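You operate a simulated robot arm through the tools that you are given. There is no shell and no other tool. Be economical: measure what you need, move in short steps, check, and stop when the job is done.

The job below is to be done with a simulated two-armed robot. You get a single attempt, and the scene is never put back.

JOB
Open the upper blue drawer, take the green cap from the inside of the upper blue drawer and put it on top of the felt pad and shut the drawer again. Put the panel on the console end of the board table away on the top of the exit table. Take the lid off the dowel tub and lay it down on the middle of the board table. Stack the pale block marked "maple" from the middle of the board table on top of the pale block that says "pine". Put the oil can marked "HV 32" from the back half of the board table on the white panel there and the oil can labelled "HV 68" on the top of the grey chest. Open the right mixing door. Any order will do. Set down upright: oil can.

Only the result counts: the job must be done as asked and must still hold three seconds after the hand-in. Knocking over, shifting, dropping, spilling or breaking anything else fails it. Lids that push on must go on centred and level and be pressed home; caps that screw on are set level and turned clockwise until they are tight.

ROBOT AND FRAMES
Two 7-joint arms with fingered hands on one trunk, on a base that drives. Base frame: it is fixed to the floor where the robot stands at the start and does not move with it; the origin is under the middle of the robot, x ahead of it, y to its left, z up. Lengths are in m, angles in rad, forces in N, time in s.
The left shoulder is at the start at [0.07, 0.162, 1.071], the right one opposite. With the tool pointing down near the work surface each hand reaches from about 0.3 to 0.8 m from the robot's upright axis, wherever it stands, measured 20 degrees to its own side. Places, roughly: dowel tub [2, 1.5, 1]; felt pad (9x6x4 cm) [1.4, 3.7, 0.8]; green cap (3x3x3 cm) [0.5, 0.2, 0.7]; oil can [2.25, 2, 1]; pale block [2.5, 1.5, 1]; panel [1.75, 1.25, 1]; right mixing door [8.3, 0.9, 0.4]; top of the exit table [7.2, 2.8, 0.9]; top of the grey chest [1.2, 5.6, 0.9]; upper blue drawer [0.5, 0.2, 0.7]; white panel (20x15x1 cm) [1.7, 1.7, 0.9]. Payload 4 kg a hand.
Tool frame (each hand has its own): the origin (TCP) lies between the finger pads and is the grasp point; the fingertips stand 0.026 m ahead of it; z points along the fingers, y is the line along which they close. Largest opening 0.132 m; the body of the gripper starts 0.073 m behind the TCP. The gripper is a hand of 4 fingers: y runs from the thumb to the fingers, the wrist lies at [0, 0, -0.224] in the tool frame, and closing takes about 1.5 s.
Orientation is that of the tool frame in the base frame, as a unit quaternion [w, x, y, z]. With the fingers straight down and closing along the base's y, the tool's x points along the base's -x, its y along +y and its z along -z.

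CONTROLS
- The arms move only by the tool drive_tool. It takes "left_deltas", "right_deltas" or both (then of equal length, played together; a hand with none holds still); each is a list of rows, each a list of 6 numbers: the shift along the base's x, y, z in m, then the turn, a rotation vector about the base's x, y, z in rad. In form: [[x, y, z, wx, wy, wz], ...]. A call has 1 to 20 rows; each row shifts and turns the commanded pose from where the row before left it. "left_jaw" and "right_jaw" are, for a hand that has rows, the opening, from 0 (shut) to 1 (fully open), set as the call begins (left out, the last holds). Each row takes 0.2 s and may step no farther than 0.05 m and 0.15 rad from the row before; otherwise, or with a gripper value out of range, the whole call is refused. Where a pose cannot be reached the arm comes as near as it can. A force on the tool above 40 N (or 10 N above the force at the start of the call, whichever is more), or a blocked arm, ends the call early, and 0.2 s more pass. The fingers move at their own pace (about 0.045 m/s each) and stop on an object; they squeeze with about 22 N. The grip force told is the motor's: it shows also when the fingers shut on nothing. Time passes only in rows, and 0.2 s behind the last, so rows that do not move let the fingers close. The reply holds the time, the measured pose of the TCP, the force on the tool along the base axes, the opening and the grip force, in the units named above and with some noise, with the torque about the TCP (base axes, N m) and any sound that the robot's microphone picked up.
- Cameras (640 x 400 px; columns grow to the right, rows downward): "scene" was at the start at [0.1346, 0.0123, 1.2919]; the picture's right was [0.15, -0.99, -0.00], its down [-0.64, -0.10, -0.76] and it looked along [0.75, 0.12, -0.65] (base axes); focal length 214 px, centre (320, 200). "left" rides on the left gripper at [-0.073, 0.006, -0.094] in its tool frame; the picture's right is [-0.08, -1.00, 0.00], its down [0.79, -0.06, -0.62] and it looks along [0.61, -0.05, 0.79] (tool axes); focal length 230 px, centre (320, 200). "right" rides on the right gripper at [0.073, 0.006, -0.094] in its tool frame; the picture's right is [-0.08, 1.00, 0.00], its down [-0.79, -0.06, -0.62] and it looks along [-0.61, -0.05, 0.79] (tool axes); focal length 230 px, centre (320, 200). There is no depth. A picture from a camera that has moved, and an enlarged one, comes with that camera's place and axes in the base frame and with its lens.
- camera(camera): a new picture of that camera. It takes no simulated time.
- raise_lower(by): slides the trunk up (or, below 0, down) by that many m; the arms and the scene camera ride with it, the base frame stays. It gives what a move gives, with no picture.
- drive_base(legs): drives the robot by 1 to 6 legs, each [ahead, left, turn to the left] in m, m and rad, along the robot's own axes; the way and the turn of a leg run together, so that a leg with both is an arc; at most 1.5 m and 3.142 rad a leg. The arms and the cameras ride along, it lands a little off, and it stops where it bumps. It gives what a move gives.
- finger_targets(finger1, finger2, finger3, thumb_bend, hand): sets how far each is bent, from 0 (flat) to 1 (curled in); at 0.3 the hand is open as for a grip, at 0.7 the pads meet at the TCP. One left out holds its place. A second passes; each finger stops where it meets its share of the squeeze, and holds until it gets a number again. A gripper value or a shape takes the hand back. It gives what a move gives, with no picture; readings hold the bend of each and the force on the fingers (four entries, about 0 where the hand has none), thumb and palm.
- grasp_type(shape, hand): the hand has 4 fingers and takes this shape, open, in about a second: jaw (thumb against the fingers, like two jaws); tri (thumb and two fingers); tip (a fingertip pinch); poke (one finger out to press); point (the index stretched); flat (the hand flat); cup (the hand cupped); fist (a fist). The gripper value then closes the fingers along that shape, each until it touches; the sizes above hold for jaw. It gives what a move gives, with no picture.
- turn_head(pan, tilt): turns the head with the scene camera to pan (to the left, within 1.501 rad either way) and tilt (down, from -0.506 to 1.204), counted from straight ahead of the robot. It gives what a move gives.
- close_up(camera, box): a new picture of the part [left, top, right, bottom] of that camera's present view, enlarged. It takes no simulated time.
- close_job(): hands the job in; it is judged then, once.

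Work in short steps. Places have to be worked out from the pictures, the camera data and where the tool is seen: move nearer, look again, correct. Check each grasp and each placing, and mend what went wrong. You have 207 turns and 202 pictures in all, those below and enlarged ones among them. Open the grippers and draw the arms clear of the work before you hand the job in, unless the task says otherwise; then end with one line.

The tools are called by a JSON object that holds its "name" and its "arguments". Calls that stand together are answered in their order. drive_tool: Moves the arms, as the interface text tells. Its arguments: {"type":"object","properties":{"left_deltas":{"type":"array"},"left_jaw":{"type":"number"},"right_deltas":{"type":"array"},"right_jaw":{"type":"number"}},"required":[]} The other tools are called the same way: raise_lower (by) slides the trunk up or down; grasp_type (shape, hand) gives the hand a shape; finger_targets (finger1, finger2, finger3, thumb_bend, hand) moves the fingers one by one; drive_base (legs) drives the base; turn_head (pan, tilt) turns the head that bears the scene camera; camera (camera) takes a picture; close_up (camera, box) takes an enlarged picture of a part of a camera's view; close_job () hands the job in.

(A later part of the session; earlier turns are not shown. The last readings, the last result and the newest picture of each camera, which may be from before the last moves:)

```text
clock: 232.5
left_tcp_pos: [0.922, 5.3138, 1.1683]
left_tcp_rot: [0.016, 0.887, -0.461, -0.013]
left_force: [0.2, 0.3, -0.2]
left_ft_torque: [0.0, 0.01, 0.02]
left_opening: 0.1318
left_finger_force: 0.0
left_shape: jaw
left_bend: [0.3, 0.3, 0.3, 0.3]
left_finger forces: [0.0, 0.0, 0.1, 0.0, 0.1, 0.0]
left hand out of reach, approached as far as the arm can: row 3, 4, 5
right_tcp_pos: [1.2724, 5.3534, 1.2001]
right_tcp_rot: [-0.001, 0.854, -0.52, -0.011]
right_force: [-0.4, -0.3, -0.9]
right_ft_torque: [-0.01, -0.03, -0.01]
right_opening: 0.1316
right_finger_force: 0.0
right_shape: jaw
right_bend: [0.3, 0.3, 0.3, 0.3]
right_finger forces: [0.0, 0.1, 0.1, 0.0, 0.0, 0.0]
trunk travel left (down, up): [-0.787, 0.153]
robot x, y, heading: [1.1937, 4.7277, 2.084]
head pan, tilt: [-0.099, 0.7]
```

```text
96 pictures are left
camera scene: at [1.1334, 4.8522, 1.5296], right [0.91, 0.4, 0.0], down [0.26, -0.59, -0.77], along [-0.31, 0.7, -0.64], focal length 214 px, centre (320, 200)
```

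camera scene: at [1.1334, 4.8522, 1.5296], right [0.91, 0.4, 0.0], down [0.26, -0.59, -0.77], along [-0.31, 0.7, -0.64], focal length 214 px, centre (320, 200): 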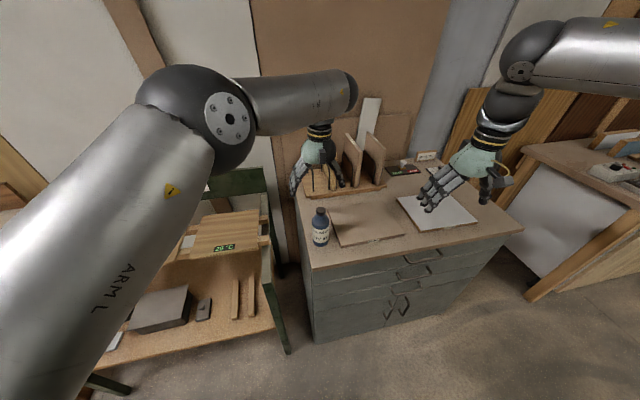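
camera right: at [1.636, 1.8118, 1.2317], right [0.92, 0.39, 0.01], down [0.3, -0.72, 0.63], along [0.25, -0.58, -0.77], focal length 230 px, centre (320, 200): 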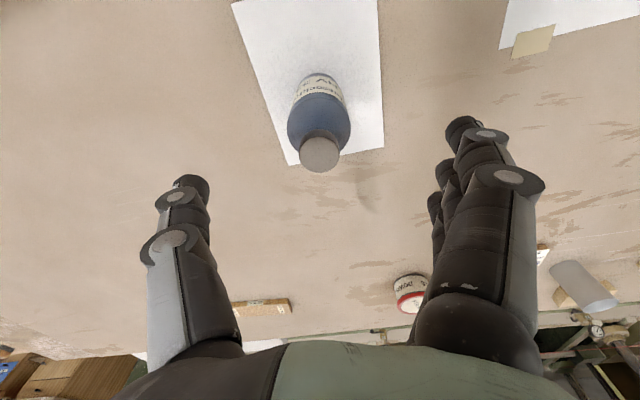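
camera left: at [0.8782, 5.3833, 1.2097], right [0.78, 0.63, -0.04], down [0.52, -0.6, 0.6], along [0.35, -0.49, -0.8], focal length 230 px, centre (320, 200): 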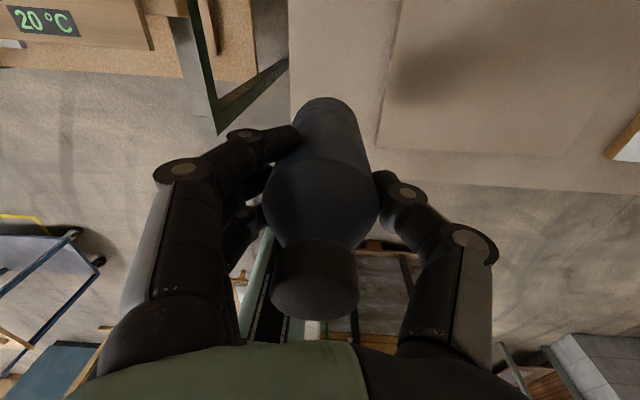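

HV 68 stands on the grey chest. Now back out and go around the table's east end to its press-side aisle.

{"name": "drive_base", "arguments": {"legs": [[-0.24, 0.65, 0], [-0.55, 0.33, 0], [-0.8, -0.05, 0], [0, 0, -1.585]]}}

{"name": "turn_head", "arguments": {"pan": 0.0, "tilt": 0.3}}

{"name": "camera", "arguments": {"camera": "scene"}}

```text
clock: 247.4
left_tcp_pos: [1.7358, 3.1336, 1.1714]
left_tcp_rot: [0.002, -0.297, 0.955, 0.019]
left_force: [0.2, -0.2, -0.7]
left_ft_torque: [0.02, 0.01, 0.0]
left_opening: 0.1318
left_finger_force: 0.1
left_shape: jaw
left_bend: [0.3, 0.3, 0.3, 0.3]
left_finger forces: [0.1, 0.1, 0.0, 0.0, 0.0, 0.0]
right_tcp_pos: [1.7696, 2.7819, 1.2003]
right_tcp_rot: [0.008, -0.231, 0.973, 0.006]
right_force: [0.3, 0.9, -0.2]
right_ft_torque: [0.01, 0.01, -0.03]
right_opening: 0.132
right_finger_force: 0.1
right_shape: jaw
right_bend: [0.3, 0.3, 0.3, 0.3]
right_finger forces: [0.0, 0.0, 0.0, 0.0, 0.0, 0.1]
trunk travel left (down, up): [-0.787, 0.153]
robot x, y, heading: [1.1461, 2.8694, 0.505]
head pan, tilt: [-0.099, 0.7]
```

```text
clock: 248.3
left_tcp_pos: [1.7351, 3.1343, 1.1719]
left_tcp_rot: [0.002, -0.298, 0.954, 0.019]
left_force: [-0.4, -0.3, -0.4]
left_ft_torque: [-0.02, -0.02, -0.04]
left_opening: 0.1318
left_finger_force: 0.0
left_shape: jaw
left_bend: [0.3, 0.3, 0.3, 0.3]
left_finger forces: [0.0, 0.0, 0.0, 0.1, 0.0, 0.0]
right_tcp_pos: [1.7697, 2.7819, 1.1988]
right_tcp_rot: [0.008, -0.231, 0.973, 0.006]
right_force: [0.4, -0.1, -0.4]
right_ft_torque: [-0.01, -0.02, 0.0]
right_opening: 0.1319
right_finger_force: 0.2
right_shape: jaw
right_bend: [0.3, 0.3, 0.3, 0.3]
right_finger forces: [0.1, 0.0, 0.0, 0.0, 0.1, 0.1]
trunk travel left (down, up): [-0.787, 0.153]
robot x, y, heading: [1.1474, 2.8696, 0.503]
head pan, tilt: [0.0, 0.3]
```

```text
95 pictures are left
camera scene: at [1.2754, 2.9376, 1.5656], right [0.48, -0.88, 0.0], down [-0.26, -0.14, -0.95], along [0.84, 0.46, -0.3], focal length 214 px, centre (320, 200)
```

scene: 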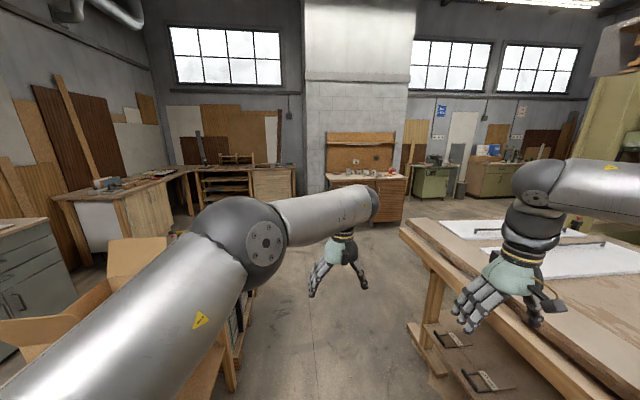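

Corridor ahead is clear. Drive along the table's north side to its east end.

{"name": "drive_base", "arguments": {"legs": [[0, -0.2, 0], [1.5, 0, 0], [0.75, 0, 0], [0, 0, -1.5]]}}

{"name": "turn_head", "arguments": {"pan": 0.0, "tilt": 0.35}}

{"name": "camera", "arguments": {"camera": "scene"}}

```text
clock: 264.4
left_tcp_pos: [3.5201, 3.1817, 1.1739]
left_tcp_rot: [0.015, 0.46, 0.888, 0.013]
left_force: [0.5, -0.7, -0.1]
left_ft_torque: [0.02, 0.04, -0.03]
left_opening: 0.1321
left_finger_force: 0.1
left_shape: jaw
left_bend: [0.3, 0.3, 0.3, 0.3]
left_finger forces: [0.0, 0.0, 0.0, 0.0, 0.0, 0.0]
right_tcp_pos: [3.1686, 3.143, 1.1997]
right_tcp_rot: [0.01, 0.519, 0.855, -0.002]
right_force: [0.1, -0.2, -0.1]
right_ft_torque: [0.03, -0.01, 0.0]
right_opening: 0.1318
right_finger_force: 0.1
right_shape: jaw
right_bend: [0.3, 0.3, 0.3, 0.3]
right_finger forces: [0.0, 0.0, 0.0, 0.0, 0.0, 0.1]
trunk travel left (down, up): [-0.787, 0.153]
robot x, y, heading: [3.2503, 3.7627, -1.054]
head pan, tilt: [0.0, 0.3]
```

```text
clock: 265.1
left_tcp_pos: [3.5201, 3.1821, 1.1728]
left_tcp_rot: [0.015, 0.459, 0.888, 0.013]
left_force: [-0.3, 0.0, 0.9]
left_ft_torque: [0.0, -0.01, -0.02]
left_opening: 0.1318
left_finger_force: 0.0
left_shape: jaw
left_bend: [0.3, 0.3, 0.3, 0.3]
left_finger forces: [0.0, 0.0, 0.0, 0.1, 0.0, 0.1]
right_tcp_pos: [3.1684, 3.1445, 1.2005]
right_tcp_rot: [0.011, 0.52, 0.854, -0.001]
right_force: [-0.2, 0.3, -0.3]
right_ft_torque: [0.01, 0.02, -0.05]
right_opening: 0.1319
right_finger_force: 0.0
right_shape: jaw
right_bend: [0.3, 0.3, 0.3, 0.3]
right_finger forces: [0.0, 0.1, 0.0, 0.0, 0.0, 0.0]
trunk travel left (down, up): [-0.787, 0.153]
robot x, y, heading: [3.2521, 3.7674, -1.057]
head pan, tilt: [0.0, 0.351]
```

```text
94 pictures are left
camera scene: at [3.3197, 3.6395, 1.561], right [-0.87, -0.49, 0.0], down [-0.17, 0.3, -0.94], along [0.46, -0.82, -0.34], focal length 214 px, centre (320, 200)
```

scene: 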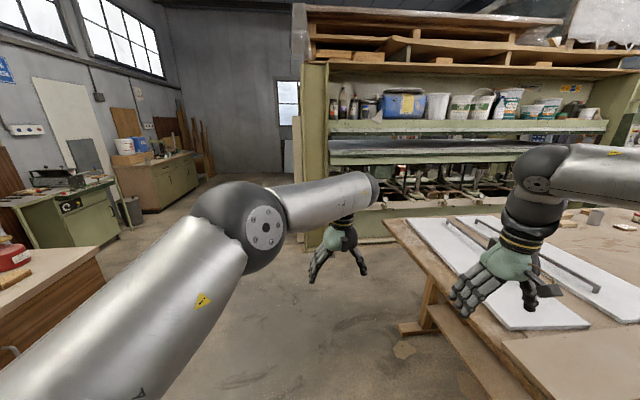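

East end is open. I drive around the corner, turn to face the table, and enter the aisle.

{"name": "drive_base", "arguments": {"legs": [[1.33, 0.28, 0], [0, 0, 3.14], [-0.82, 0.62, 0]]}}

{"name": "turn_head", "arguments": {"pan": 0.9, "tilt": 0.4}}

{"name": "camera", "arguments": {"camera": "scene"}}

```text
clock: 283.9
left_tcp_pos: [3.7102, 2.342, 1.1719]
left_tcp_rot: [0.012, 0.875, -0.483, -0.015]
left_force: [-0.8, 0.5, 0.3]
left_ft_torque: [-0.04, 0.0, 0.0]
left_opening: 0.132
left_finger_force: 0.0
left_shape: jaw
left_bend: [0.3, 0.3, 0.3, 0.3]
left_finger forces: [0.0, 0.1, 0.0, 0.0, 0.1, 0.0]
right_tcp_pos: [4.0633, 2.3617, 1.1995]
right_tcp_rot: [-0.001, 0.84, -0.543, -0.01]
right_force: [-0.3, 0.2, -0.6]
right_ft_torque: [0.01, -0.01, 0.01]
right_opening: 0.132
right_finger_force: 0.1
right_shape: jaw
right_bend: [0.3, 0.3, 0.3, 0.3]
right_finger forces: [0.1, 0.0, 0.1, 0.0, 0.1, 0.0]
trunk travel left (down, up): [-0.787, 0.153]
robot x, y, heading: [3.9524, 1.7452, 2.029]
head pan, tilt: [0.0, 0.351]
```

```text
clock: 285.1
left_tcp_pos: [3.7083, 2.3419, 1.1732]
left_tcp_rot: [0.012, 0.875, -0.483, -0.014]
left_force: [-0.2, 0.7, 0.1]
left_ft_torque: [0.01, 0.0, 0.01]
left_opening: 0.1319
left_finger_force: 0.0
left_shape: jaw
left_bend: [0.3, 0.3, 0.3, 0.3]
left_finger forces: [0.1, 0.0, 0.0, 0.0, 0.0, 0.0]
right_tcp_pos: [4.0629, 2.3614, 1.2006]
right_tcp_rot: [-0.002, 0.84, -0.542, -0.011]
right_force: [0.0, 0.2, 0.7]
right_ft_torque: [-0.05, 0.01, -0.04]
right_opening: 0.1316
right_finger_force: 0.0
right_shape: jaw
right_bend: [0.3, 0.3, 0.3, 0.3]
right_finger forces: [0.0, 0.0, 0.0, 0.1, 0.1, 0.0]
trunk travel left (down, up): [-0.787, 0.153]
robot x, y, heading: [3.9503, 1.7447, 2.027]
head pan, tilt: [0.901, 0.4]
```

```text
93 pictures are left
camera scene: at [3.8376, 1.8089, 1.5565], right [0.21, 0.98, 0.0], down [0.38, -0.08, -0.92], along [-0.9, 0.19, -0.39], focal length 214 px, centre (320, 200)
```

scene: 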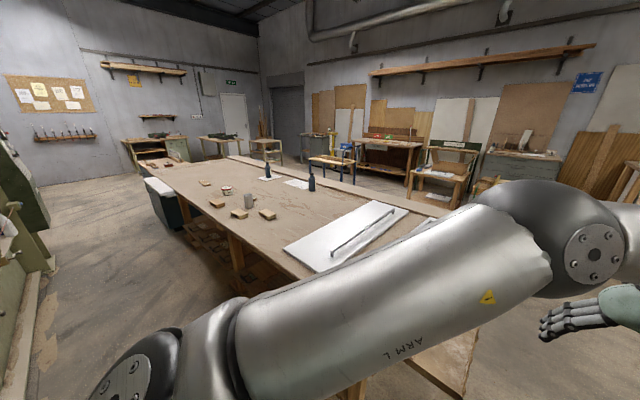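

Aisle is clear; the blocks and tub lie near the front edge. I slide along to about (2.6, 0.93).

{"name": "drive_base", "arguments": {"legs": [[-0.08, 0.8, 0.06], [-0.1, 0.76, 0]]}}

{"name": "turn_head", "arguments": {"pan": 0.1, "tilt": 0.6}}

{"name": "camera", "arguments": {"camera": "scene"}}

```text
clock: 293.2
left_tcp_pos: [2.4137, 1.446, 1.172]
left_tcp_rot: [0.011, 0.881, -0.473, -0.015]
left_force: [-0.4, 0.7, -1.0]
left_ft_torque: [-0.01, 0.01, -0.01]
left_opening: 0.132
left_finger_force: 0.1
left_shape: jaw
left_bend: [0.3, 0.3, 0.3, 0.3]
left_finger forces: [0.1, 0.1, 0.1, 0.0, 0.0, 0.0]
right_tcp_pos: [2.7674, 1.474, 1.1992]
right_tcp_rot: [-0.001, 0.847, -0.532, -0.011]
right_force: [0.4, 0.0, -0.2]
right_ft_torque: [-0.02, -0.02, -0.01]
right_opening: 0.1319
right_finger_force: 0.1
right_shape: jaw
right_bend: [0.3, 0.3, 0.3, 0.3]
right_finger forces: [0.0, 0.0, 0.0, 0.1, 0.1, 0.1]
trunk travel left (down, up): [-0.787, 0.153]
robot x, y, heading: [2.6667, 0.8504, 2.056]
head pan, tilt: [0.901, 0.4]
```

```text
clock: 294.3
left_tcp_pos: [2.4124, 1.4464, 1.1726]
left_tcp_rot: [0.013, 0.881, -0.472, -0.015]
left_force: [-0.1, -0.1, -0.2]
left_ft_torque: [-0.01, -0.03, 0.01]
left_opening: 0.1318
left_finger_force: 0.1
left_shape: jaw
left_bend: [0.3, 0.3, 0.3, 0.3]
left_finger forces: [0.0, 0.1, 0.0, 0.0, 0.0, 0.1]
right_tcp_pos: [2.765, 1.473, 1.2008]
right_tcp_rot: [-0.002, 0.847, -0.532, -0.01]
right_force: [0.3, -0.2, 0.4]
right_ft_torque: [0.02, 0.02, 0.01]
right_opening: 0.1316
right_finger_force: 0.0
right_shape: jaw
right_bend: [0.3, 0.3, 0.3, 0.3]
right_finger forces: [0.1, 0.0, 0.0, 0.0, 0.0, 0.0]
trunk travel left (down, up): [-0.787, 0.153]
robot x, y, heading: [2.6645, 0.859, 2.052]
head pan, tilt: [0.099, 0.6]
```

```text
92 pictures are left
camera scene: at [2.5956, 0.9728, 1.5382], right [0.83, 0.55, 0.0], down [0.31, -0.47, -0.83], along [-0.46, 0.69, -0.56], focal length 214 px, centre (320, 200)
```

scene: 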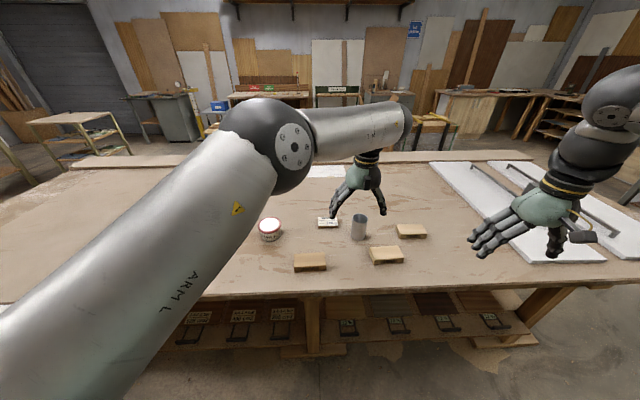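

{"name": "close_up", "arguments": {"camera": "scene", "box": [250, 195, 450, 285]}}

```text
3.20 times, centred on (350, 240) of scene
camera zoom: at [2.5956, 0.9728, 1.5382], right [0.83, 0.55, 0.0], down [0.31, -0.47, -0.83], along [-0.46, 0.69, -0.56], focal length 686 px, centre (224, 72)
```

zoom: 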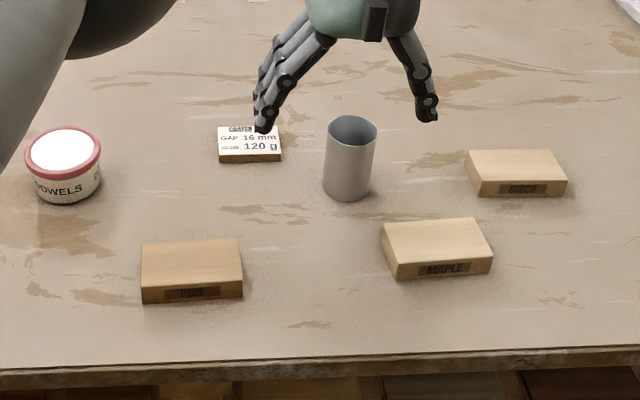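

MAPLE is at ~(2.491,1.564), PINE at ~(2.279,1.381), both ~11×6 cm with long axis at ~38°. I withdraw the left hand, and turn the right hand so it closes across the 6 cm width, moving above MAPLE.

{"name": "drive_tool", "arguments": {"left_deltas": [[-0.014, -0.044, 0, 0, 0, 0], [-0.014, -0.044, 0, 0, 0, 0], [-0.014, -0.044, 0, 0, 0, 0], [-0.014, -0.044, 0, 0, 0, 0], [-0.014, -0.044, 0, 0, 0, 0], [-0.014, -0.044, 0, 0, 0, 0], [-0.014, -0.044, 0, 0, 0, 0], [-0.014, -0.044, 0, 0, 0, 0], [0, 0, 0, 0, 0, 0], [0, 0, 0, 0, 0, 0], [0, 0, 0, 0, 0, 0], [0, 0, 0, 0, 0, 0]], "right_deltas": [[0, 0, -0.005, 0, 0, 0.1487], [0, 0, -0.005, 0, 0, 0.1487], [0, 0, -0.01, 0, 0, 0.1487], [-0.03, 0.01, -0.01, 0, 0, 0.1487], [-0.03, 0.01, -0.01, 0, 0, 0.1487], [-0.03, 0.01, -0.01, 0, 0, 0.1487], [-0.03, 0.01, -0.01, 0, 0, 0.1487], [-0.03, 0.01, -0.01, 0, 0, 0.1487], [-0.03, 0.01, -0.01, 0, 0, 0.1487], [-0.03, 0.01, -0.01, 0, 0, 0.1487], [-0.03, 0.01, -0.01, 0, 0, 0.1487], [-0.034, 0.011, 0, 0, 0, 0.1487]]}}

{"name": "camera", "arguments": {"camera": "right"}}

{"name": "camera", "arguments": {"camera": "scene"}}

```text
clock: 296.9
left_tcp_pos: [2.2969, 1.0964, 1.1709]
left_tcp_rot: [0.01, 0.881, -0.473, -0.012]
left_force: [-0.1, -0.7, 0.5]
left_ft_torque: [0.0, -0.01, 0.0]
left_opening: 0.1319
left_finger_force: 0.1
left_shape: jaw
left_bend: [0.3, 0.3, 0.3, 0.3]
left_finger forces: [0.0, 0.0, 0.1, 0.0, 0.0, 0.0]
right_tcp_pos: [2.4876, 1.562, 1.0981]
right_tcp_rot: [0.009, 0.945, 0.326, -0.007]
right_force: [-0.4, 0.1, -0.4]
right_ft_torque: [-0.03, 0.01, -0.01]
right_opening: 0.1315
right_finger_force: 0.1
right_shape: jaw
right_bend: [0.3, 0.3, 0.3, 0.3]
right_finger forces: [0.0, 0.1, 0.0, 0.0, 0.0, 0.0]
trunk travel left (down, up): [-0.787, 0.153]
robot x, y, heading: [2.6686, 0.8545, 2.06]
head pan, tilt: [0.099, 0.6]
```

```text
90 pictures are left
camera right: at [2.55, 1.6042, 1.1905], right [0.55, -0.83, 0.01], down [-0.65, -0.42, 0.63], along [-0.52, -0.36, -0.78], focal length 230 px, centre (320, 200)
```

right: 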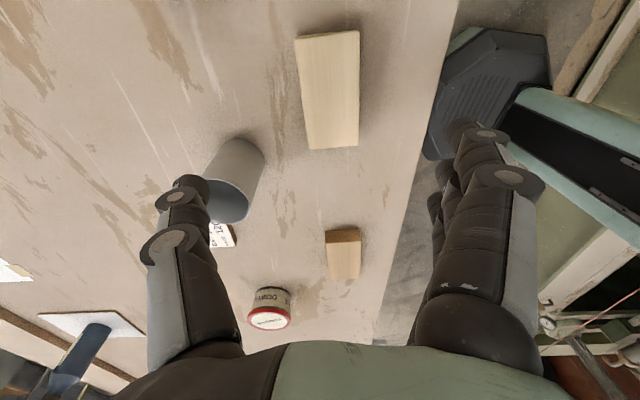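

```text
89 pictures are left
camera scene: at [2.5906, 0.9721, 1.538], right [0.83, 0.55, 0.0], down [0.31, -0.47, -0.82], along [-0.45, 0.69, -0.57], focal length 214 px, centre (320, 200)
```

scene: 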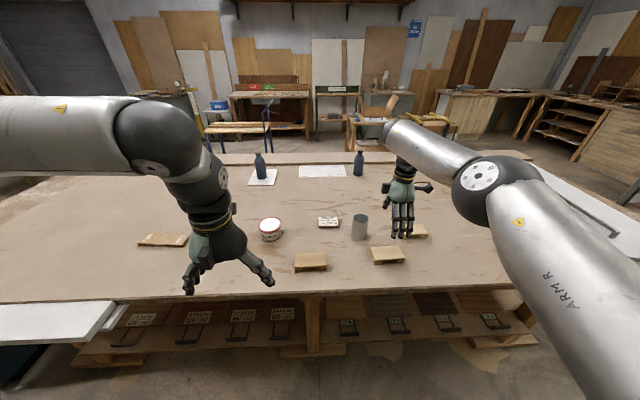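

MAPLE is right below: ~(2.504,1.559). I shift, narrow the jaw slightly and lower to 0.97.

{"name": "drive_tool", "arguments": {"right_deltas": [[0.016, -0.003, -0.03, 0, 0, 0], [0, 0, -0.04, 0, 0, 0], [0, 0, -0.04, 0, 0, 0], [0, 0, -0.018, 0, 0, 0], [0, 0, 0, 0, 0, 0]], "right_jaw": 0.78}}

{"name": "camera", "arguments": {"camera": "right"}}

```text
clock: 298.1
left_tcp_pos: [2.3005, 1.0969, 1.1724]
left_tcp_rot: [0.012, 0.88, -0.474, -0.014]
left_force: [0.5, -0.2, -0.3]
left_ft_torque: [0.03, -0.01, 0.01]
left_opening: 0.1318
left_finger_force: 0.0
left_shape: jaw
left_bend: [0.3, 0.3, 0.3, 0.3]
left_finger forces: [0.0, 0.1, 0.0, 0.0, 0.0, 0.0]
right_tcp_pos: [2.5063, 1.5593, 0.9717]
right_tcp_rot: [0.006, 0.946, 0.325, -0.007]
right_force: [-0.4, 0.2, -0.6]
right_ft_torque: [0.02, -0.04, -0.01]
right_opening: 0.1031
right_finger_force: 0.0
right_shape: jaw
right_bend: [0.61, 0.61, 0.61, 0.57]
right_finger forces: [0.1, 0.1, 0.1, 0.1, 0.1, 0.0]
trunk travel left (down, up): [-0.787, 0.153]
robot x, y, heading: [2.6705, 0.8522, 2.055]
head pan, tilt: [0.099, 0.6]
```

```text
88 pictures are left
camera right: at [2.5683, 1.6012, 1.063], right [0.55, -0.83, 0.01], down [-0.65, -0.42, 0.63], along [-0.52, -0.36, -0.78], focal length 230 px, centre (320, 200)
```

right: 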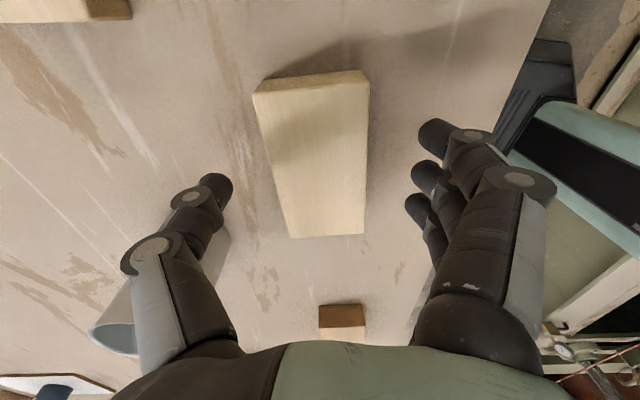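

Well centred. Down to 0.936 and close.

{"name": "drive_tool", "arguments": {"right_deltas": [[0, 0, -0.02, 0, 0, 0], [0, 0, -0.014, 0, 0, 0], [0, 0, 0, 0, 0, 0]]}}

{"name": "drive_tool", "arguments": {"right_deltas": [[0, 0, 0, 0, 0, 0], [0, 0, 0, 0, 0, 0], [0, 0, 0, 0, 0, 0], [0, 0, 0, 0, 0, 0], [0, 0, 0, 0, 0, 0], [0, 0, 0, 0, 0, 0], [0, 0, 0, 0, 0, 0]], "right_jaw": 0}}

{"name": "camera", "arguments": {"camera": "right"}}

```text
clock: 298.9
left_tcp_pos: [2.3004, 1.0963, 1.171]
left_tcp_rot: [0.013, 0.881, -0.473, -0.014]
left_force: [0.5, 0.3, -0.4]
left_ft_torque: [-0.01, 0.0, 0.0]
left_opening: 0.1318
left_finger_force: 0.0
left_shape: jaw
left_bend: [0.3, 0.3, 0.3, 0.3]
left_finger forces: [0.0, 0.1, 0.1, 0.0, 0.0, 0.0]
right_tcp_pos: [2.5067, 1.559, 0.9386]
right_tcp_rot: [0.007, 0.946, 0.325, -0.008]
right_force: [0.7, 0.1, 0.0]
right_ft_torque: [0.01, -0.04, -0.04]
right_opening: 0.103
right_finger_force: 0.0
right_shape: jaw
right_bend: [0.61, 0.61, 0.61, 0.57]
right_finger forces: [0.0, 0.0, 0.1, 0.1, 0.0, 0.0]
trunk travel left (down, up): [-0.787, 0.153]
robot x, y, heading: [2.6689, 0.8575, 2.058]
head pan, tilt: [0.099, 0.6]
```

```text
clock: 300.5
left_tcp_pos: [2.3003, 1.0974, 1.1723]
left_tcp_rot: [0.012, 0.881, -0.473, -0.015]
left_force: [0.1, 0.1, -0.6]
left_ft_torque: [0.02, 0.04, -0.02]
left_opening: 0.1316
left_finger_force: 0.1
left_shape: jaw
left_bend: [0.3, 0.3, 0.3, 0.3]
left_finger forces: [0.1, 0.1, 0.0, 0.1, 0.0, 0.0]
right_tcp_pos: [2.5066, 1.5601, 0.9377]
right_tcp_rot: [0.008, 0.946, 0.325, -0.007]
right_force: [-1.4, 1.0, 1.1]
right_ft_torque: [0.12, 0.07, 0.02]
right_opening: 0.0542
right_finger_force: 21.9
right_shape: jaw
right_bend: [0.73, 0.73, 0.73, 0.7]
right_finger forces: [6.8, 6.4, 6.3, 0.0, 21.3, 0.0]
trunk travel left (down, up): [-0.787, 0.153]
robot x, y, heading: [2.665, 0.8529, 2.061]
head pan, tilt: [0.099, 0.6]
```

```text
87 pictures are left
camera right: at [2.5686, 1.6023, 1.0295], right [0.55, -0.83, 0.01], down [-0.65, -0.42, 0.63], along [-0.52, -0.36, -0.78], focal length 230 px, centre (320, 200)
```

right: 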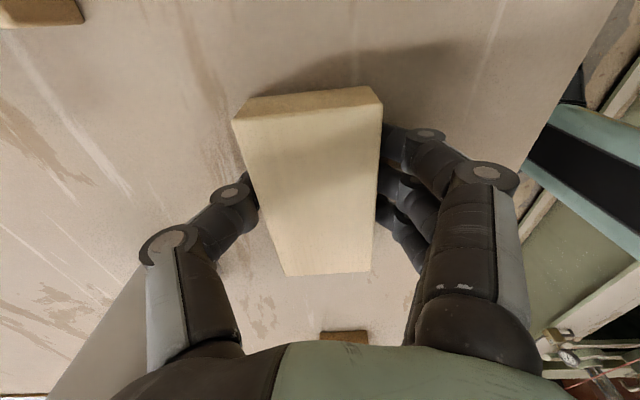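

MAPLE gripped. Lift and carry to above PINE (~(2.293,1.379)).

{"name": "drive_tool", "arguments": {"right_deltas": [[0, 0, 0.03, 0, 0, 0], [0, 0, 0.045, 0, 0, 0], [0, 0, 0.045, 0, 0, 0], [-0.0357, -0.0302, 0, 0, 0, 0], [-0.0357, -0.0302, 0, 0, 0, 0], [-0.0357, -0.0302, 0, 0, 0, 0], [-0.0357, -0.0302, 0, 0, 0, 0], [-0.0357, -0.0302, 0, 0, 0, -0.03], [-0.0357, -0.0302, 0, 0, 0, 0], [0, 0, 0, 0, 0, 0]], "left_deltas": [[-0.02, -0.03, 0, 0, 0, 0], [-0.02, -0.03, 0, 0, 0, 0], [0, 0, 0, 0, 0, 0], [0, 0, 0, 0, 0, 0], [0, 0, 0, 0, 0, 0], [0, 0, 0, 0, 0, 0], [0, 0, 0, 0, 0, 0], [0, 0, 0, 0, 0, 0], [0, 0, 0, 0, 0, 0], [0, 0, 0, 0, 0, 0]]}}

{"name": "camera", "arguments": {"camera": "right"}}

{"name": "close_up", "arguments": {"camera": "scene", "box": [230, 180, 430, 300]}}

```text
clock: 302.7
left_tcp_pos: [2.2635, 1.0364, 1.1712]
left_tcp_rot: [0.013, 0.881, -0.473, -0.013]
left_force: [0.4, -0.3, 0.6]
left_ft_torque: [0.0, 0.03, -0.01]
left_opening: 0.132
left_finger_force: 0.1
left_shape: jaw
left_bend: [0.3, 0.3, 0.3, 0.3]
left_finger forces: [0.0, 0.1, 0.0, 0.0, 0.0, 0.0]
right_tcp_pos: [2.2904, 1.3798, 1.058]
right_tcp_rot: [0.01, 0.95, 0.311, -0.008]
right_force: [0.9, -0.1, -0.8]
right_ft_torque: [0.0, 0.02, -0.01]
right_opening: 0.0539
right_finger_force: 21.7
right_shape: jaw
right_bend: [0.73, 0.73, 0.73, 0.7]
right_finger forces: [6.8, 6.5, 6.5, 0.1, 19.7, 0.0]
trunk travel left (down, up): [-0.787, 0.153]
robot x, y, heading: [2.6626, 0.8531, 2.061]
head pan, tilt: [0.099, 0.6]
```

```text
86 pictures are left
camera right: at [2.3544, 1.4202, 1.151], right [0.53, -0.85, 0.01], down [-0.66, -0.4, 0.63], along [-0.53, -0.34, -0.77], focal length 230 px, centre (320, 200)
```

right: 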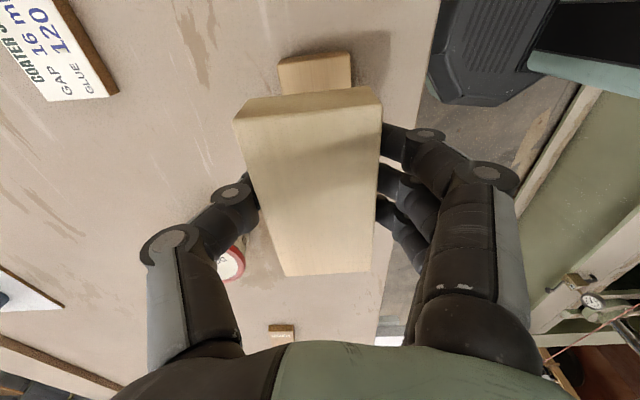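

```text
3.20 times, centred on (330, 240) of scene
camera zoom: at [2.5964, 0.974, 1.5381], right [0.83, 0.55, 0.0], down [0.31, -0.47, -0.82], along [-0.46, 0.69, -0.57], focal length 686 px, centre (288, 72)
```

zoom: 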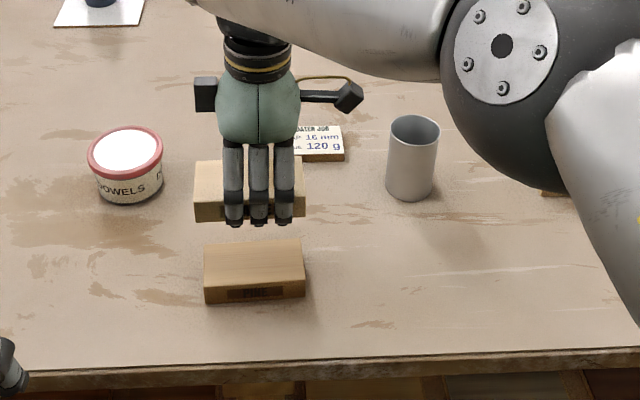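

Alignment with PINE looks within a few mm. Lowering toward contact.

{"name": "drive_tool", "arguments": {"right_deltas": [[0, 0, -0.03, 0, 0, 0], [0, 0, -0.03, 0, 0, 0], [0, 0, -0.008, 0, 0, 0], [0, 0, 0, 0, 0, 0]]}}

{"name": "close_up", "arguments": {"camera": "scene", "box": [230, 180, 430, 300]}}

{"name": "camera", "arguments": {"camera": "right"}}

```text
clock: 303.7
left_tcp_pos: [2.263, 1.0354, 1.1711]
left_tcp_rot: [0.012, 0.881, -0.473, -0.014]
left_force: [0.0, -1.2, 0.2]
left_ft_torque: [0.0, 0.03, 0.01]
left_opening: 0.1318
left_finger_force: 0.1
left_shape: jaw
left_bend: [0.3, 0.3, 0.3, 0.3]
left_finger forces: [0.1, 0.0, 0.1, 0.0, 0.0, 0.1]
right_tcp_pos: [2.2922, 1.3808, 0.9895]
right_tcp_rot: [0.007, 0.95, 0.311, -0.008]
right_force: [-0.2, -0.1, -1.6]
right_ft_torque: [0.01, -0.04, -0.01]
right_opening: 0.0538
right_finger_force: 21.5
right_shape: jaw
right_bend: [0.73, 0.73, 0.73, 0.7]
right_finger forces: [6.8, 6.5, 6.4, 0.0, 19.6, 0.1]
trunk travel left (down, up): [-0.787, 0.153]
robot x, y, heading: [2.667, 0.8512, 2.057]
head pan, tilt: [0.099, 0.6]
```

```text
3.20 times, centred on (330, 240) of scene
camera zoom: at [2.5952, 0.9725, 1.5382], right [0.83, 0.55, 0.0], down [0.31, -0.47, -0.82], along [-0.46, 0.69, -0.57], focal length 686 px, centre (288, 72)
```

zoom: 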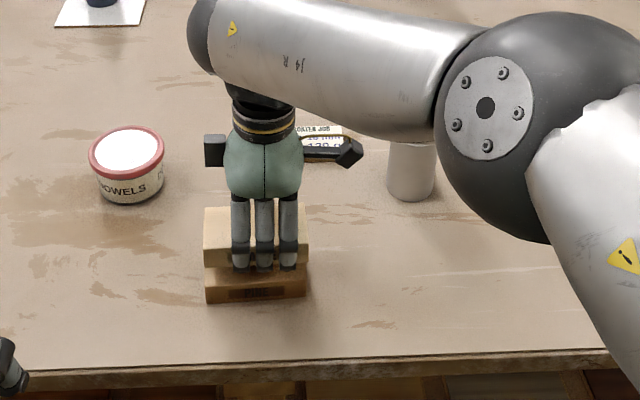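

```text
83 pictures are left
camera right: at [2.356, 1.4222, 1.0829], right [0.53, -0.85, 0.01], down [-0.66, -0.4, 0.63], along [-0.53, -0.34, -0.78], focal length 230 px, centre (320, 200)
```

right: 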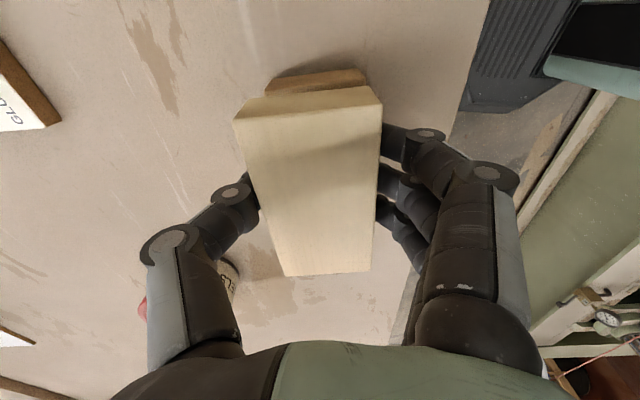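

Good alignment. Small steps to contact.

{"name": "drive_tool", "arguments": {"right_deltas": [[0, 0, -0.006, 0, 0, 0], [0, 0, -0.004, 0, 0, 0], [0, 0, -0.003, 0, 0, 0]]}}

```text
clock: 304.5
left_tcp_pos: [2.2624, 1.0354, 1.1731]
left_tcp_rot: [0.012, 0.881, -0.472, -0.015]
left_force: [0.2, 0.6, -0.7]
left_ft_torque: [-0.01, 0.01, 0.0]
left_opening: 0.1321
left_finger_force: 0.0
left_shape: jaw
left_bend: [0.3, 0.3, 0.3, 0.3]
left_finger forces: [0.0, 0.0, 0.0, 0.1, 0.1, 0.0]
right_tcp_pos: [2.2931, 1.381, 0.9762]
right_tcp_rot: [0.008, 0.95, 0.311, -0.007]
right_force: [0.5, -0.2, -1.9]
right_ft_torque: [0.0, -0.05, -0.02]
right_opening: 0.0539
right_finger_force: 22.4
right_shape: jaw
right_bend: [0.73, 0.73, 0.73, 0.7]
right_finger forces: [6.7, 6.5, 6.5, 0.1, 19.8, 0.1]
trunk travel left (down, up): [-0.787, 0.153]
robot x, y, heading: [2.6704, 0.857, 2.056]
head pan, tilt: [0.099, 0.6]
```

{"name": "drive_tool", "arguments": {"right_deltas": [[0, 0, -0.002, 0, 0, 0], [0, 0, -0.002, 0, 0, 0]]}}

```text
clock: 305.1
left_tcp_pos: [2.2624, 1.0352, 1.1717]
left_tcp_rot: [0.012, 0.881, -0.473, -0.015]
left_force: [-0.8, -0.1, 0.1]
left_ft_torque: [0.01, 0.0, 0.03]
left_opening: 0.1319
left_finger_force: 0.1
left_shape: jaw
left_bend: [0.3, 0.3, 0.3, 0.3]
left_finger forces: [0.0, 0.1, 0.1, 0.0, 0.0, 0.0]
right_tcp_pos: [2.2939, 1.3814, 0.972]
right_tcp_rot: [0.006, 0.95, 0.311, -0.008]
right_force: [-0.2, 0.1, -0.6]
right_ft_torque: [0.01, 0.01, -0.01]
right_opening: 0.0538
right_finger_force: 21.7
right_shape: jaw
right_bend: [0.73, 0.73, 0.73, 0.7]
right_finger forces: [6.7, 6.5, 6.5, 0.1, 19.6, 0.1]
trunk travel left (down, up): [-0.787, 0.153]
robot x, y, heading: [2.6675, 0.8568, 2.055]
head pan, tilt: [0.099, 0.6]
```

{"name": "drive_tool", "arguments": {"right_deltas": [[0, 0, -0.002, 0, 0, 0], [0, 0, -0.001, 0, 0, 0]]}}

{"name": "close_up", "arguments": {"camera": "scene", "box": [270, 220, 370, 290]}}

```text
clock: 305.7
left_tcp_pos: [2.2632, 1.0353, 1.1721]
left_tcp_rot: [0.012, 0.881, -0.473, -0.015]
left_force: [0.6, -0.6, -0.2]
left_ft_torque: [0.01, -0.01, -0.02]
left_opening: 0.1319
left_finger_force: 0.1
left_shape: jaw
left_bend: [0.3, 0.3, 0.3, 0.3]
left_finger forces: [0.1, 0.1, 0.0, 0.0, 0.0, 0.0]
right_tcp_pos: [2.2944, 1.3796, 0.9693]
right_tcp_rot: [0.007, 0.951, 0.31, -0.008]
right_force: [-0.6, -0.2, -1.4]
right_ft_torque: [0.02, -0.03, 0.0]
right_opening: 0.054
right_finger_force: 22.2
right_shape: jaw
right_bend: [0.73, 0.73, 0.73, 0.7]
right_finger forces: [6.7, 6.6, 6.6, 0.1, 19.7, 0.1]
trunk travel left (down, up): [-0.787, 0.153]
robot x, y, heading: [2.6682, 0.854, 2.053]
head pan, tilt: [0.099, 0.6]
```

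```text
5.71 times, centred on (320, 255) of scene
camera zoom: at [2.595, 0.9727, 1.5382], right [0.83, 0.55, 0.0], down [0.31, -0.47, -0.82], along [-0.46, 0.69, -0.57], focal length 1226 px, centre (320, -114)
```

zoom: 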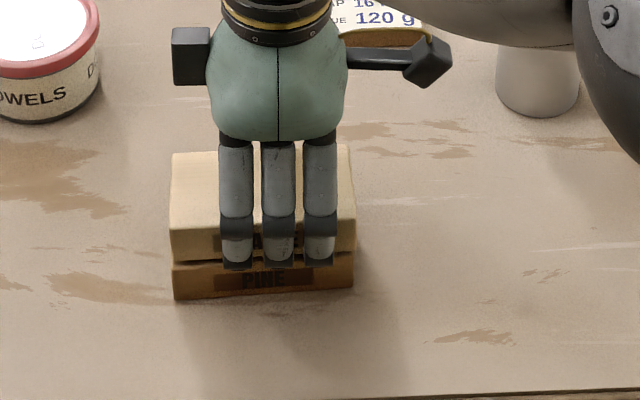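

Nearly in contact; 2–4 mm more.

{"name": "drive_tool", "arguments": {"right_deltas": [[0, 0, -0.002, 0, 0, 0], [0, 0, -0.001, 0, 0, 0]]}}

```text
clock: 306.3
left_tcp_pos: [2.2614, 1.0354, 1.1715]
left_tcp_rot: [0.012, 0.881, -0.474, -0.014]
left_force: [-0.9, -0.2, 0.8]
left_ft_torque: [0.02, 0.03, 0.03]
left_opening: 0.1319
left_finger_force: 0.0
left_shape: jaw
left_bend: [0.3, 0.3, 0.3, 0.3]
left_finger forces: [0.1, 0.1, 0.0, 0.1, 0.0, 0.0]
right_tcp_pos: [2.2935, 1.379, 0.9677]
right_tcp_rot: [0.007, 0.951, 0.311, -0.007]
right_force: [0.5, 0.5, -1.1]
right_ft_torque: [0.0, 0.03, 0.0]
right_opening: 0.054
right_finger_force: 21.8
right_shape: jaw
right_bend: [0.73, 0.73, 0.73, 0.7]
right_finger forces: [6.7, 6.5, 6.5, 0.0, 19.8, 0.0]
trunk travel left (down, up): [-0.787, 0.153]
robot x, y, heading: [2.6651, 0.8568, 2.056]
head pan, tilt: [0.099, 0.6]
```

{"name": "drive_tool", "arguments": {"right_deltas": [[0, 0, -0.002, 0, 0, 0], [0, 0, -0.001, 0, 0, 0]]}}

```text
clock: 306.9
left_tcp_pos: [2.264, 1.0349, 1.1713]
left_tcp_rot: [0.012, 0.881, -0.473, -0.014]
left_force: [-0.8, 0.7, 0.7]
left_ft_torque: [0.0, 0.01, 0.01]
left_opening: 0.1318
left_finger_force: 0.0
left_shape: jaw
left_bend: [0.3, 0.3, 0.3, 0.3]
left_finger forces: [0.0, 0.0, 0.1, 0.1, 0.0, 0.0]
right_tcp_pos: [2.2943, 1.3792, 0.9655]
right_tcp_rot: [0.006, 0.95, 0.311, -0.009]
right_force: [-0.1, -0.4, 9.5]
right_ft_torque: [-0.04, -0.01, 0.01]
right_opening: 0.0537
right_finger_force: 22.1
right_shape: jaw
right_bend: [0.74, 0.74, 0.74, 0.7]
right_finger forces: [7.3, 7.1, 7.2, 0.0, 21.8, 0.0]
trunk travel left (down, up): [-0.787, 0.153]
robot x, y, heading: [2.6692, 0.854, 2.055]
head pan, tilt: [0.099, 0.6]
```

Contact (9.5 N). I open to a moderate width and rise straight up.

{"name": "drive_tool", "arguments": {"right_deltas": [[0, 0, 0.001, 0, 0, 0], [0, 0, 0, 0, 0, 0], [0, 0, 0, 0, 0, 0], [0, 0, 0, 0, 0, 0], [0, 0, 0, 0, 0, 0], [0, 0, 0, 0, 0, 0]], "right_jaw": 0.8}}

{"name": "drive_tool", "arguments": {"right_deltas": [[0, 0, 0.03, 0, 0, 0], [0, 0, 0.04, 0, 0, 0], [0, 0, 0.04, 0, 0, 0]]}}

{"name": "close_up", "arguments": {"camera": "scene", "box": [230, 180, 430, 300]}}

{"name": "camera", "arguments": {"camera": "right"}}

```text
clock: 308.3
left_tcp_pos: [2.2617, 1.035, 1.171]
left_tcp_rot: [0.012, 0.881, -0.473, -0.014]
left_force: [-0.3, 0.5, 0.3]
left_ft_torque: [-0.02, 0.0, -0.01]
left_opening: 0.132
left_finger_force: 0.1
left_shape: jaw
left_bend: [0.3, 0.3, 0.3, 0.3]
left_finger forces: [0.0, 0.0, 0.0, 0.0, 0.0, 0.0]
right_tcp_pos: [2.2939, 1.3796, 0.9649]
right_tcp_rot: [0.008, 0.95, 0.311, -0.007]
right_force: [1.2, 0.1, 0.1]
right_ft_torque: [0.0, -0.03, -0.01]
right_opening: 0.1054
right_finger_force: 0.1
right_shape: jaw
right_bend: [0.59, 0.59, 0.59, 0.55]
right_finger forces: [0.0, 0.0, 0.1, 0.1, 0.0, 0.1]
trunk travel left (down, up): [-0.787, 0.153]
robot x, y, heading: [2.6659, 0.8506, 2.056]
head pan, tilt: [0.099, 0.6]
```

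```text
clock: 309.1
left_tcp_pos: [2.2632, 1.0343, 1.1719]
left_tcp_rot: [0.012, 0.881, -0.474, -0.014]
left_force: [0.2, 0.4, 0.2]
left_ft_torque: [0.0, 0.03, 0.01]
left_opening: 0.1319
left_finger_force: 0.1
left_shape: jaw
left_bend: [0.3, 0.3, 0.3, 0.3]
left_finger forces: [0.0, 0.0, 0.0, 0.1, 0.0, 0.0]
right_tcp_pos: [2.2923, 1.3798, 1.0731]
right_tcp_rot: [0.006, 0.951, 0.31, -0.008]
right_force: [-0.2, 0.5, -0.1]
right_ft_torque: [0.03, 0.0, 0.0]
right_opening: 0.1054
right_finger_force: 0.1
right_shape: jaw
right_bend: [0.59, 0.59, 0.59, 0.55]
right_finger forces: [0.1, 0.0, 0.0, 0.1, 0.1, 0.0]
trunk travel left (down, up): [-0.787, 0.153]
robot x, y, heading: [2.6681, 0.8537, 2.06]
head pan, tilt: [0.099, 0.6]
```

```text
3.20 times, centred on (330, 240) of scene
camera zoom: at [2.5954, 0.9718, 1.5382], right [0.83, 0.55, 0.0], down [0.31, -0.47, -0.83], along [-0.46, 0.69, -0.56], focal length 686 px, centre (288, 72)
```

zoom: 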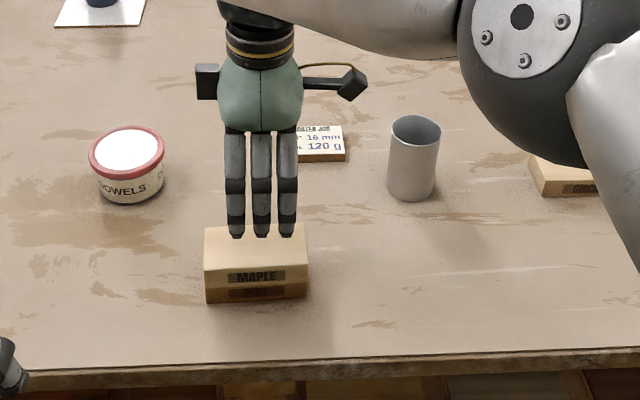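

```text
80 pictures are left
camera right: at [2.3555, 1.4199, 1.1659], right [0.53, -0.85, 0.01], down [-0.66, -0.4, 0.63], along [-0.53, -0.34, -0.78], focal length 230 px, centre (320, 200)
```

right: 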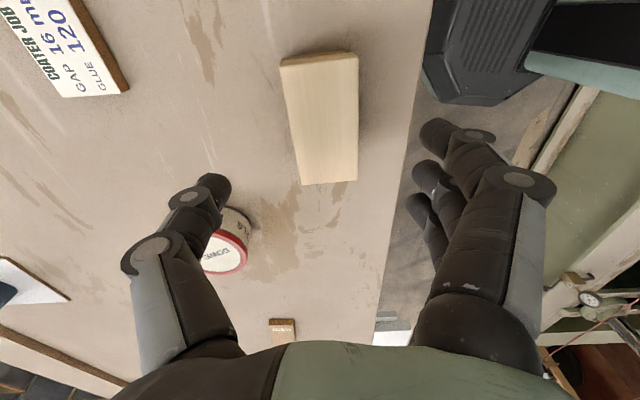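

MAPLE sits squarely on PINE. Next the dowel tub lid at ~(2.05,1.42): I retract the right hand and reposition so the left hand can reach tub and table centre.

{"name": "drive_tool", "arguments": {"right_deltas": [[0, 0, 0.04, 0, 0, 0], [0.02, -0.03, 0.03, 0, 0, 0], [0.02, -0.04, 0, 0, 0, 0], [0.02, -0.04, 0, 0, 0, 0], [0.02, -0.04, 0, 0, 0, 0]]}}

{"name": "drive_base", "arguments": {"legs": [[0.16, 0.175, 0], [0, 0, -0.22]]}}

{"name": "turn_head", "arguments": {"pan": 0.4, "tilt": 0.7}}

{"name": "camera", "arguments": {"camera": "scene"}}

```text
clock: 310.3
left_tcp_pos: [2.2632, 1.0346, 1.1727]
left_tcp_rot: [0.012, 0.881, -0.473, -0.014]
left_force: [-0.3, -0.2, -0.4]
left_ft_torque: [0.02, -0.03, 0.01]
left_opening: 0.1318
left_finger_force: 0.1
left_shape: jaw
left_bend: [0.3, 0.3, 0.3, 0.3]
left_finger forces: [0.1, 0.0, 0.0, 0.0, 0.0, 0.0]
right_tcp_pos: [2.3753, 1.229, 1.1448]
right_tcp_rot: [0.006, 0.951, 0.309, -0.008]
right_force: [0.4, -0.2, 0.3]
right_ft_torque: [0.04, 0.03, -0.02]
right_opening: 0.1053
right_finger_force: 0.1
right_shape: jaw
right_bend: [0.59, 0.59, 0.59, 0.55]
right_finger forces: [0.1, 0.0, 0.0, 0.0, 0.0, 0.0]
trunk travel left (down, up): [-0.787, 0.153]
robot x, y, heading: [2.6679, 0.8537, 2.051]
head pan, tilt: [0.099, 0.6]
```

```text
clock: 312.8
left_tcp_pos: [2.0854, 1.1793, 1.1703]
left_tcp_rot: [0.01, 0.824, -0.566, -0.015]
left_force: [-0.4, 0.4, -0.2]
left_ft_torque: [-0.02, -0.03, 0.0]
left_opening: 0.132
left_finger_force: 0.0
left_shape: jaw
left_bend: [0.3, 0.3, 0.3, 0.3]
left_finger forces: [0.0, 0.0, 0.0, 0.1, 0.0, 0.0]
right_tcp_pos: [2.2353, 1.3457, 1.1428]
right_tcp_rot: [0.007, 0.979, 0.204, -0.009]
right_force: [-0.5, 0.7, -1.1]
right_ft_torque: [0.0, -0.02, 0.02]
right_opening: 0.1053
right_finger_force: 0.0
right_shape: jaw
right_bend: [0.59, 0.59, 0.59, 0.55]
right_finger forces: [0.0, 0.1, 0.0, 0.0, 0.0, 0.1]
trunk travel left (down, up): [-0.787, 0.153]
robot x, y, heading: [2.442, 0.92, 1.835]
head pan, tilt: [0.099, 0.6]
```

```text
clock: 313.6
left_tcp_pos: [2.0879, 1.1793, 1.1719]
left_tcp_rot: [0.011, 0.824, -0.567, -0.015]
left_force: [0.1, 0.6, -0.2]
left_ft_torque: [0.02, -0.01, 0.0]
left_opening: 0.132
left_finger_force: 0.2
left_shape: jaw
left_bend: [0.3, 0.3, 0.3, 0.3]
left_finger forces: [0.0, 0.1, 0.1, 0.1, 0.1, 0.0]
right_tcp_pos: [2.2378, 1.3454, 1.1435]
right_tcp_rot: [0.006, 0.979, 0.204, -0.009]
right_force: [-0.2, -0.1, -0.4]
right_ft_torque: [0.01, 0.0, 0.01]
right_opening: 0.1054
right_finger_force: 0.2
right_shape: jaw
right_bend: [0.59, 0.59, 0.59, 0.55]
right_finger forces: [0.0, 0.0, 0.0, 0.0, 0.0, 0.1]
trunk travel left (down, up): [-0.787, 0.153]
robot x, y, heading: [2.4438, 0.9146, 1.838]
head pan, tilt: [0.4, 0.7]
```

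```text
79 pictures are left
camera scene: at [2.377, 1.0305, 1.5296], right [0.79, 0.62, 0.0], down [0.4, -0.51, -0.77], along [-0.47, 0.6, -0.64], focal length 214 px, centre (320, 200)
```

scene: 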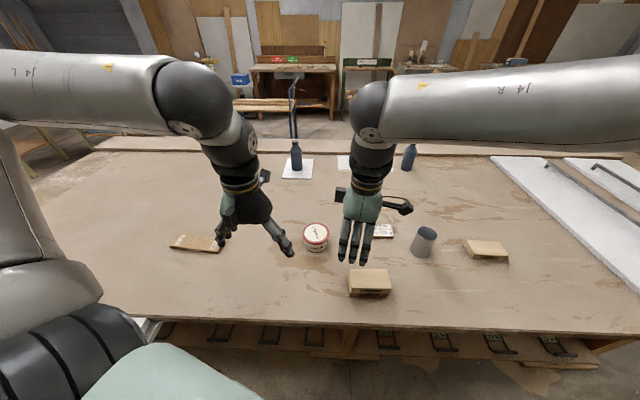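

Lid centre ≈(2.060,1.413), top z≈0.965. I move the right hand aside and bring the left hand above the lid.

{"name": "drive_tool", "arguments": {"right_deltas": [[0.045, 0.012, 0.01, 0, 0, 0], [0.045, 0.012, 0.01, 0, 0, 0], [0.045, 0.012, 0.01, 0, 0, 0], [0.045, 0.012, 0.01, 0, 0, 0], [0, 0, 0, 0, 0, 0], [0, 0, 0, 0, 0, 0]], "left_deltas": [[0, 0, 0, 0, 0, 0], [-0.0056, 0.0468, -0.016, 0, 0, 0], [-0.0056, 0.0468, -0.016, 0, 0, 0], [-0.0056, 0.0468, -0.016, 0, 0, 0], [-0.0056, 0.0468, -0.016, 0, 0, 0], [-0.0056, 0.0468, -0.016, 0, 0, 0]]}}

{"name": "camera", "arguments": {"camera": "left"}}

{"name": "camera", "arguments": {"camera": "scene"}}

```text
clock: 315.0
left_tcp_pos: [2.057, 1.4143, 1.0885]
left_tcp_rot: [0.012, 0.823, -0.567, -0.014]
left_force: [0.5, 0.4, 0.3]
left_ft_torque: [0.0, 0.02, 0.02]
left_opening: 0.1319
left_finger_force: 0.0
left_shape: jaw
left_bend: [0.3, 0.3, 0.3, 0.3]
left_finger forces: [0.1, 0.0, 0.0, 0.0, 0.0, 0.0]
right_tcp_pos: [2.4146, 1.3981, 1.1838]
right_tcp_rot: [0.008, 0.979, 0.206, -0.009]
right_force: [0.7, 0.7, -0.1]
right_ft_torque: [-0.05, -0.03, 0.04]
right_opening: 0.1054
right_finger_force: 0.1
right_shape: jaw
right_bend: [0.59, 0.59, 0.59, 0.55]
right_finger forces: [0.0, 0.0, 0.0, 0.0, 0.0, 0.1]
trunk travel left (down, up): [-0.787, 0.153]
robot x, y, heading: [2.4406, 0.9168, 1.837]
head pan, tilt: [0.4, 0.7]
```

```text
78 pictures are left
camera left: at [2.0301, 1.4808, 1.1815], right [0.9, 0.43, -0.03], down [0.36, -0.71, 0.61], along [0.24, -0.56, -0.8], focal length 230 px, centre (320, 200)
```

left: 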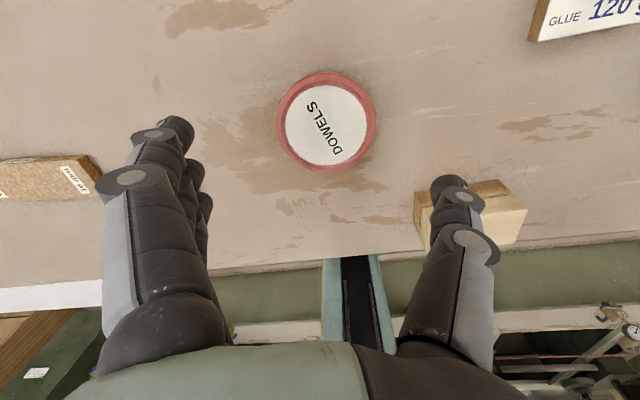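

```text
77 pictures are left
camera scene: at [2.3758, 1.0338, 1.5293], right [0.79, 0.62, 0.0], down [0.4, -0.51, -0.76], along [-0.47, 0.6, -0.65], focal length 214 px, centre (320, 200)
```

scene: 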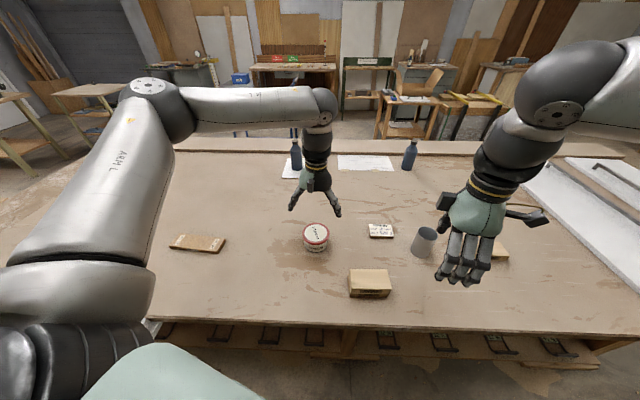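

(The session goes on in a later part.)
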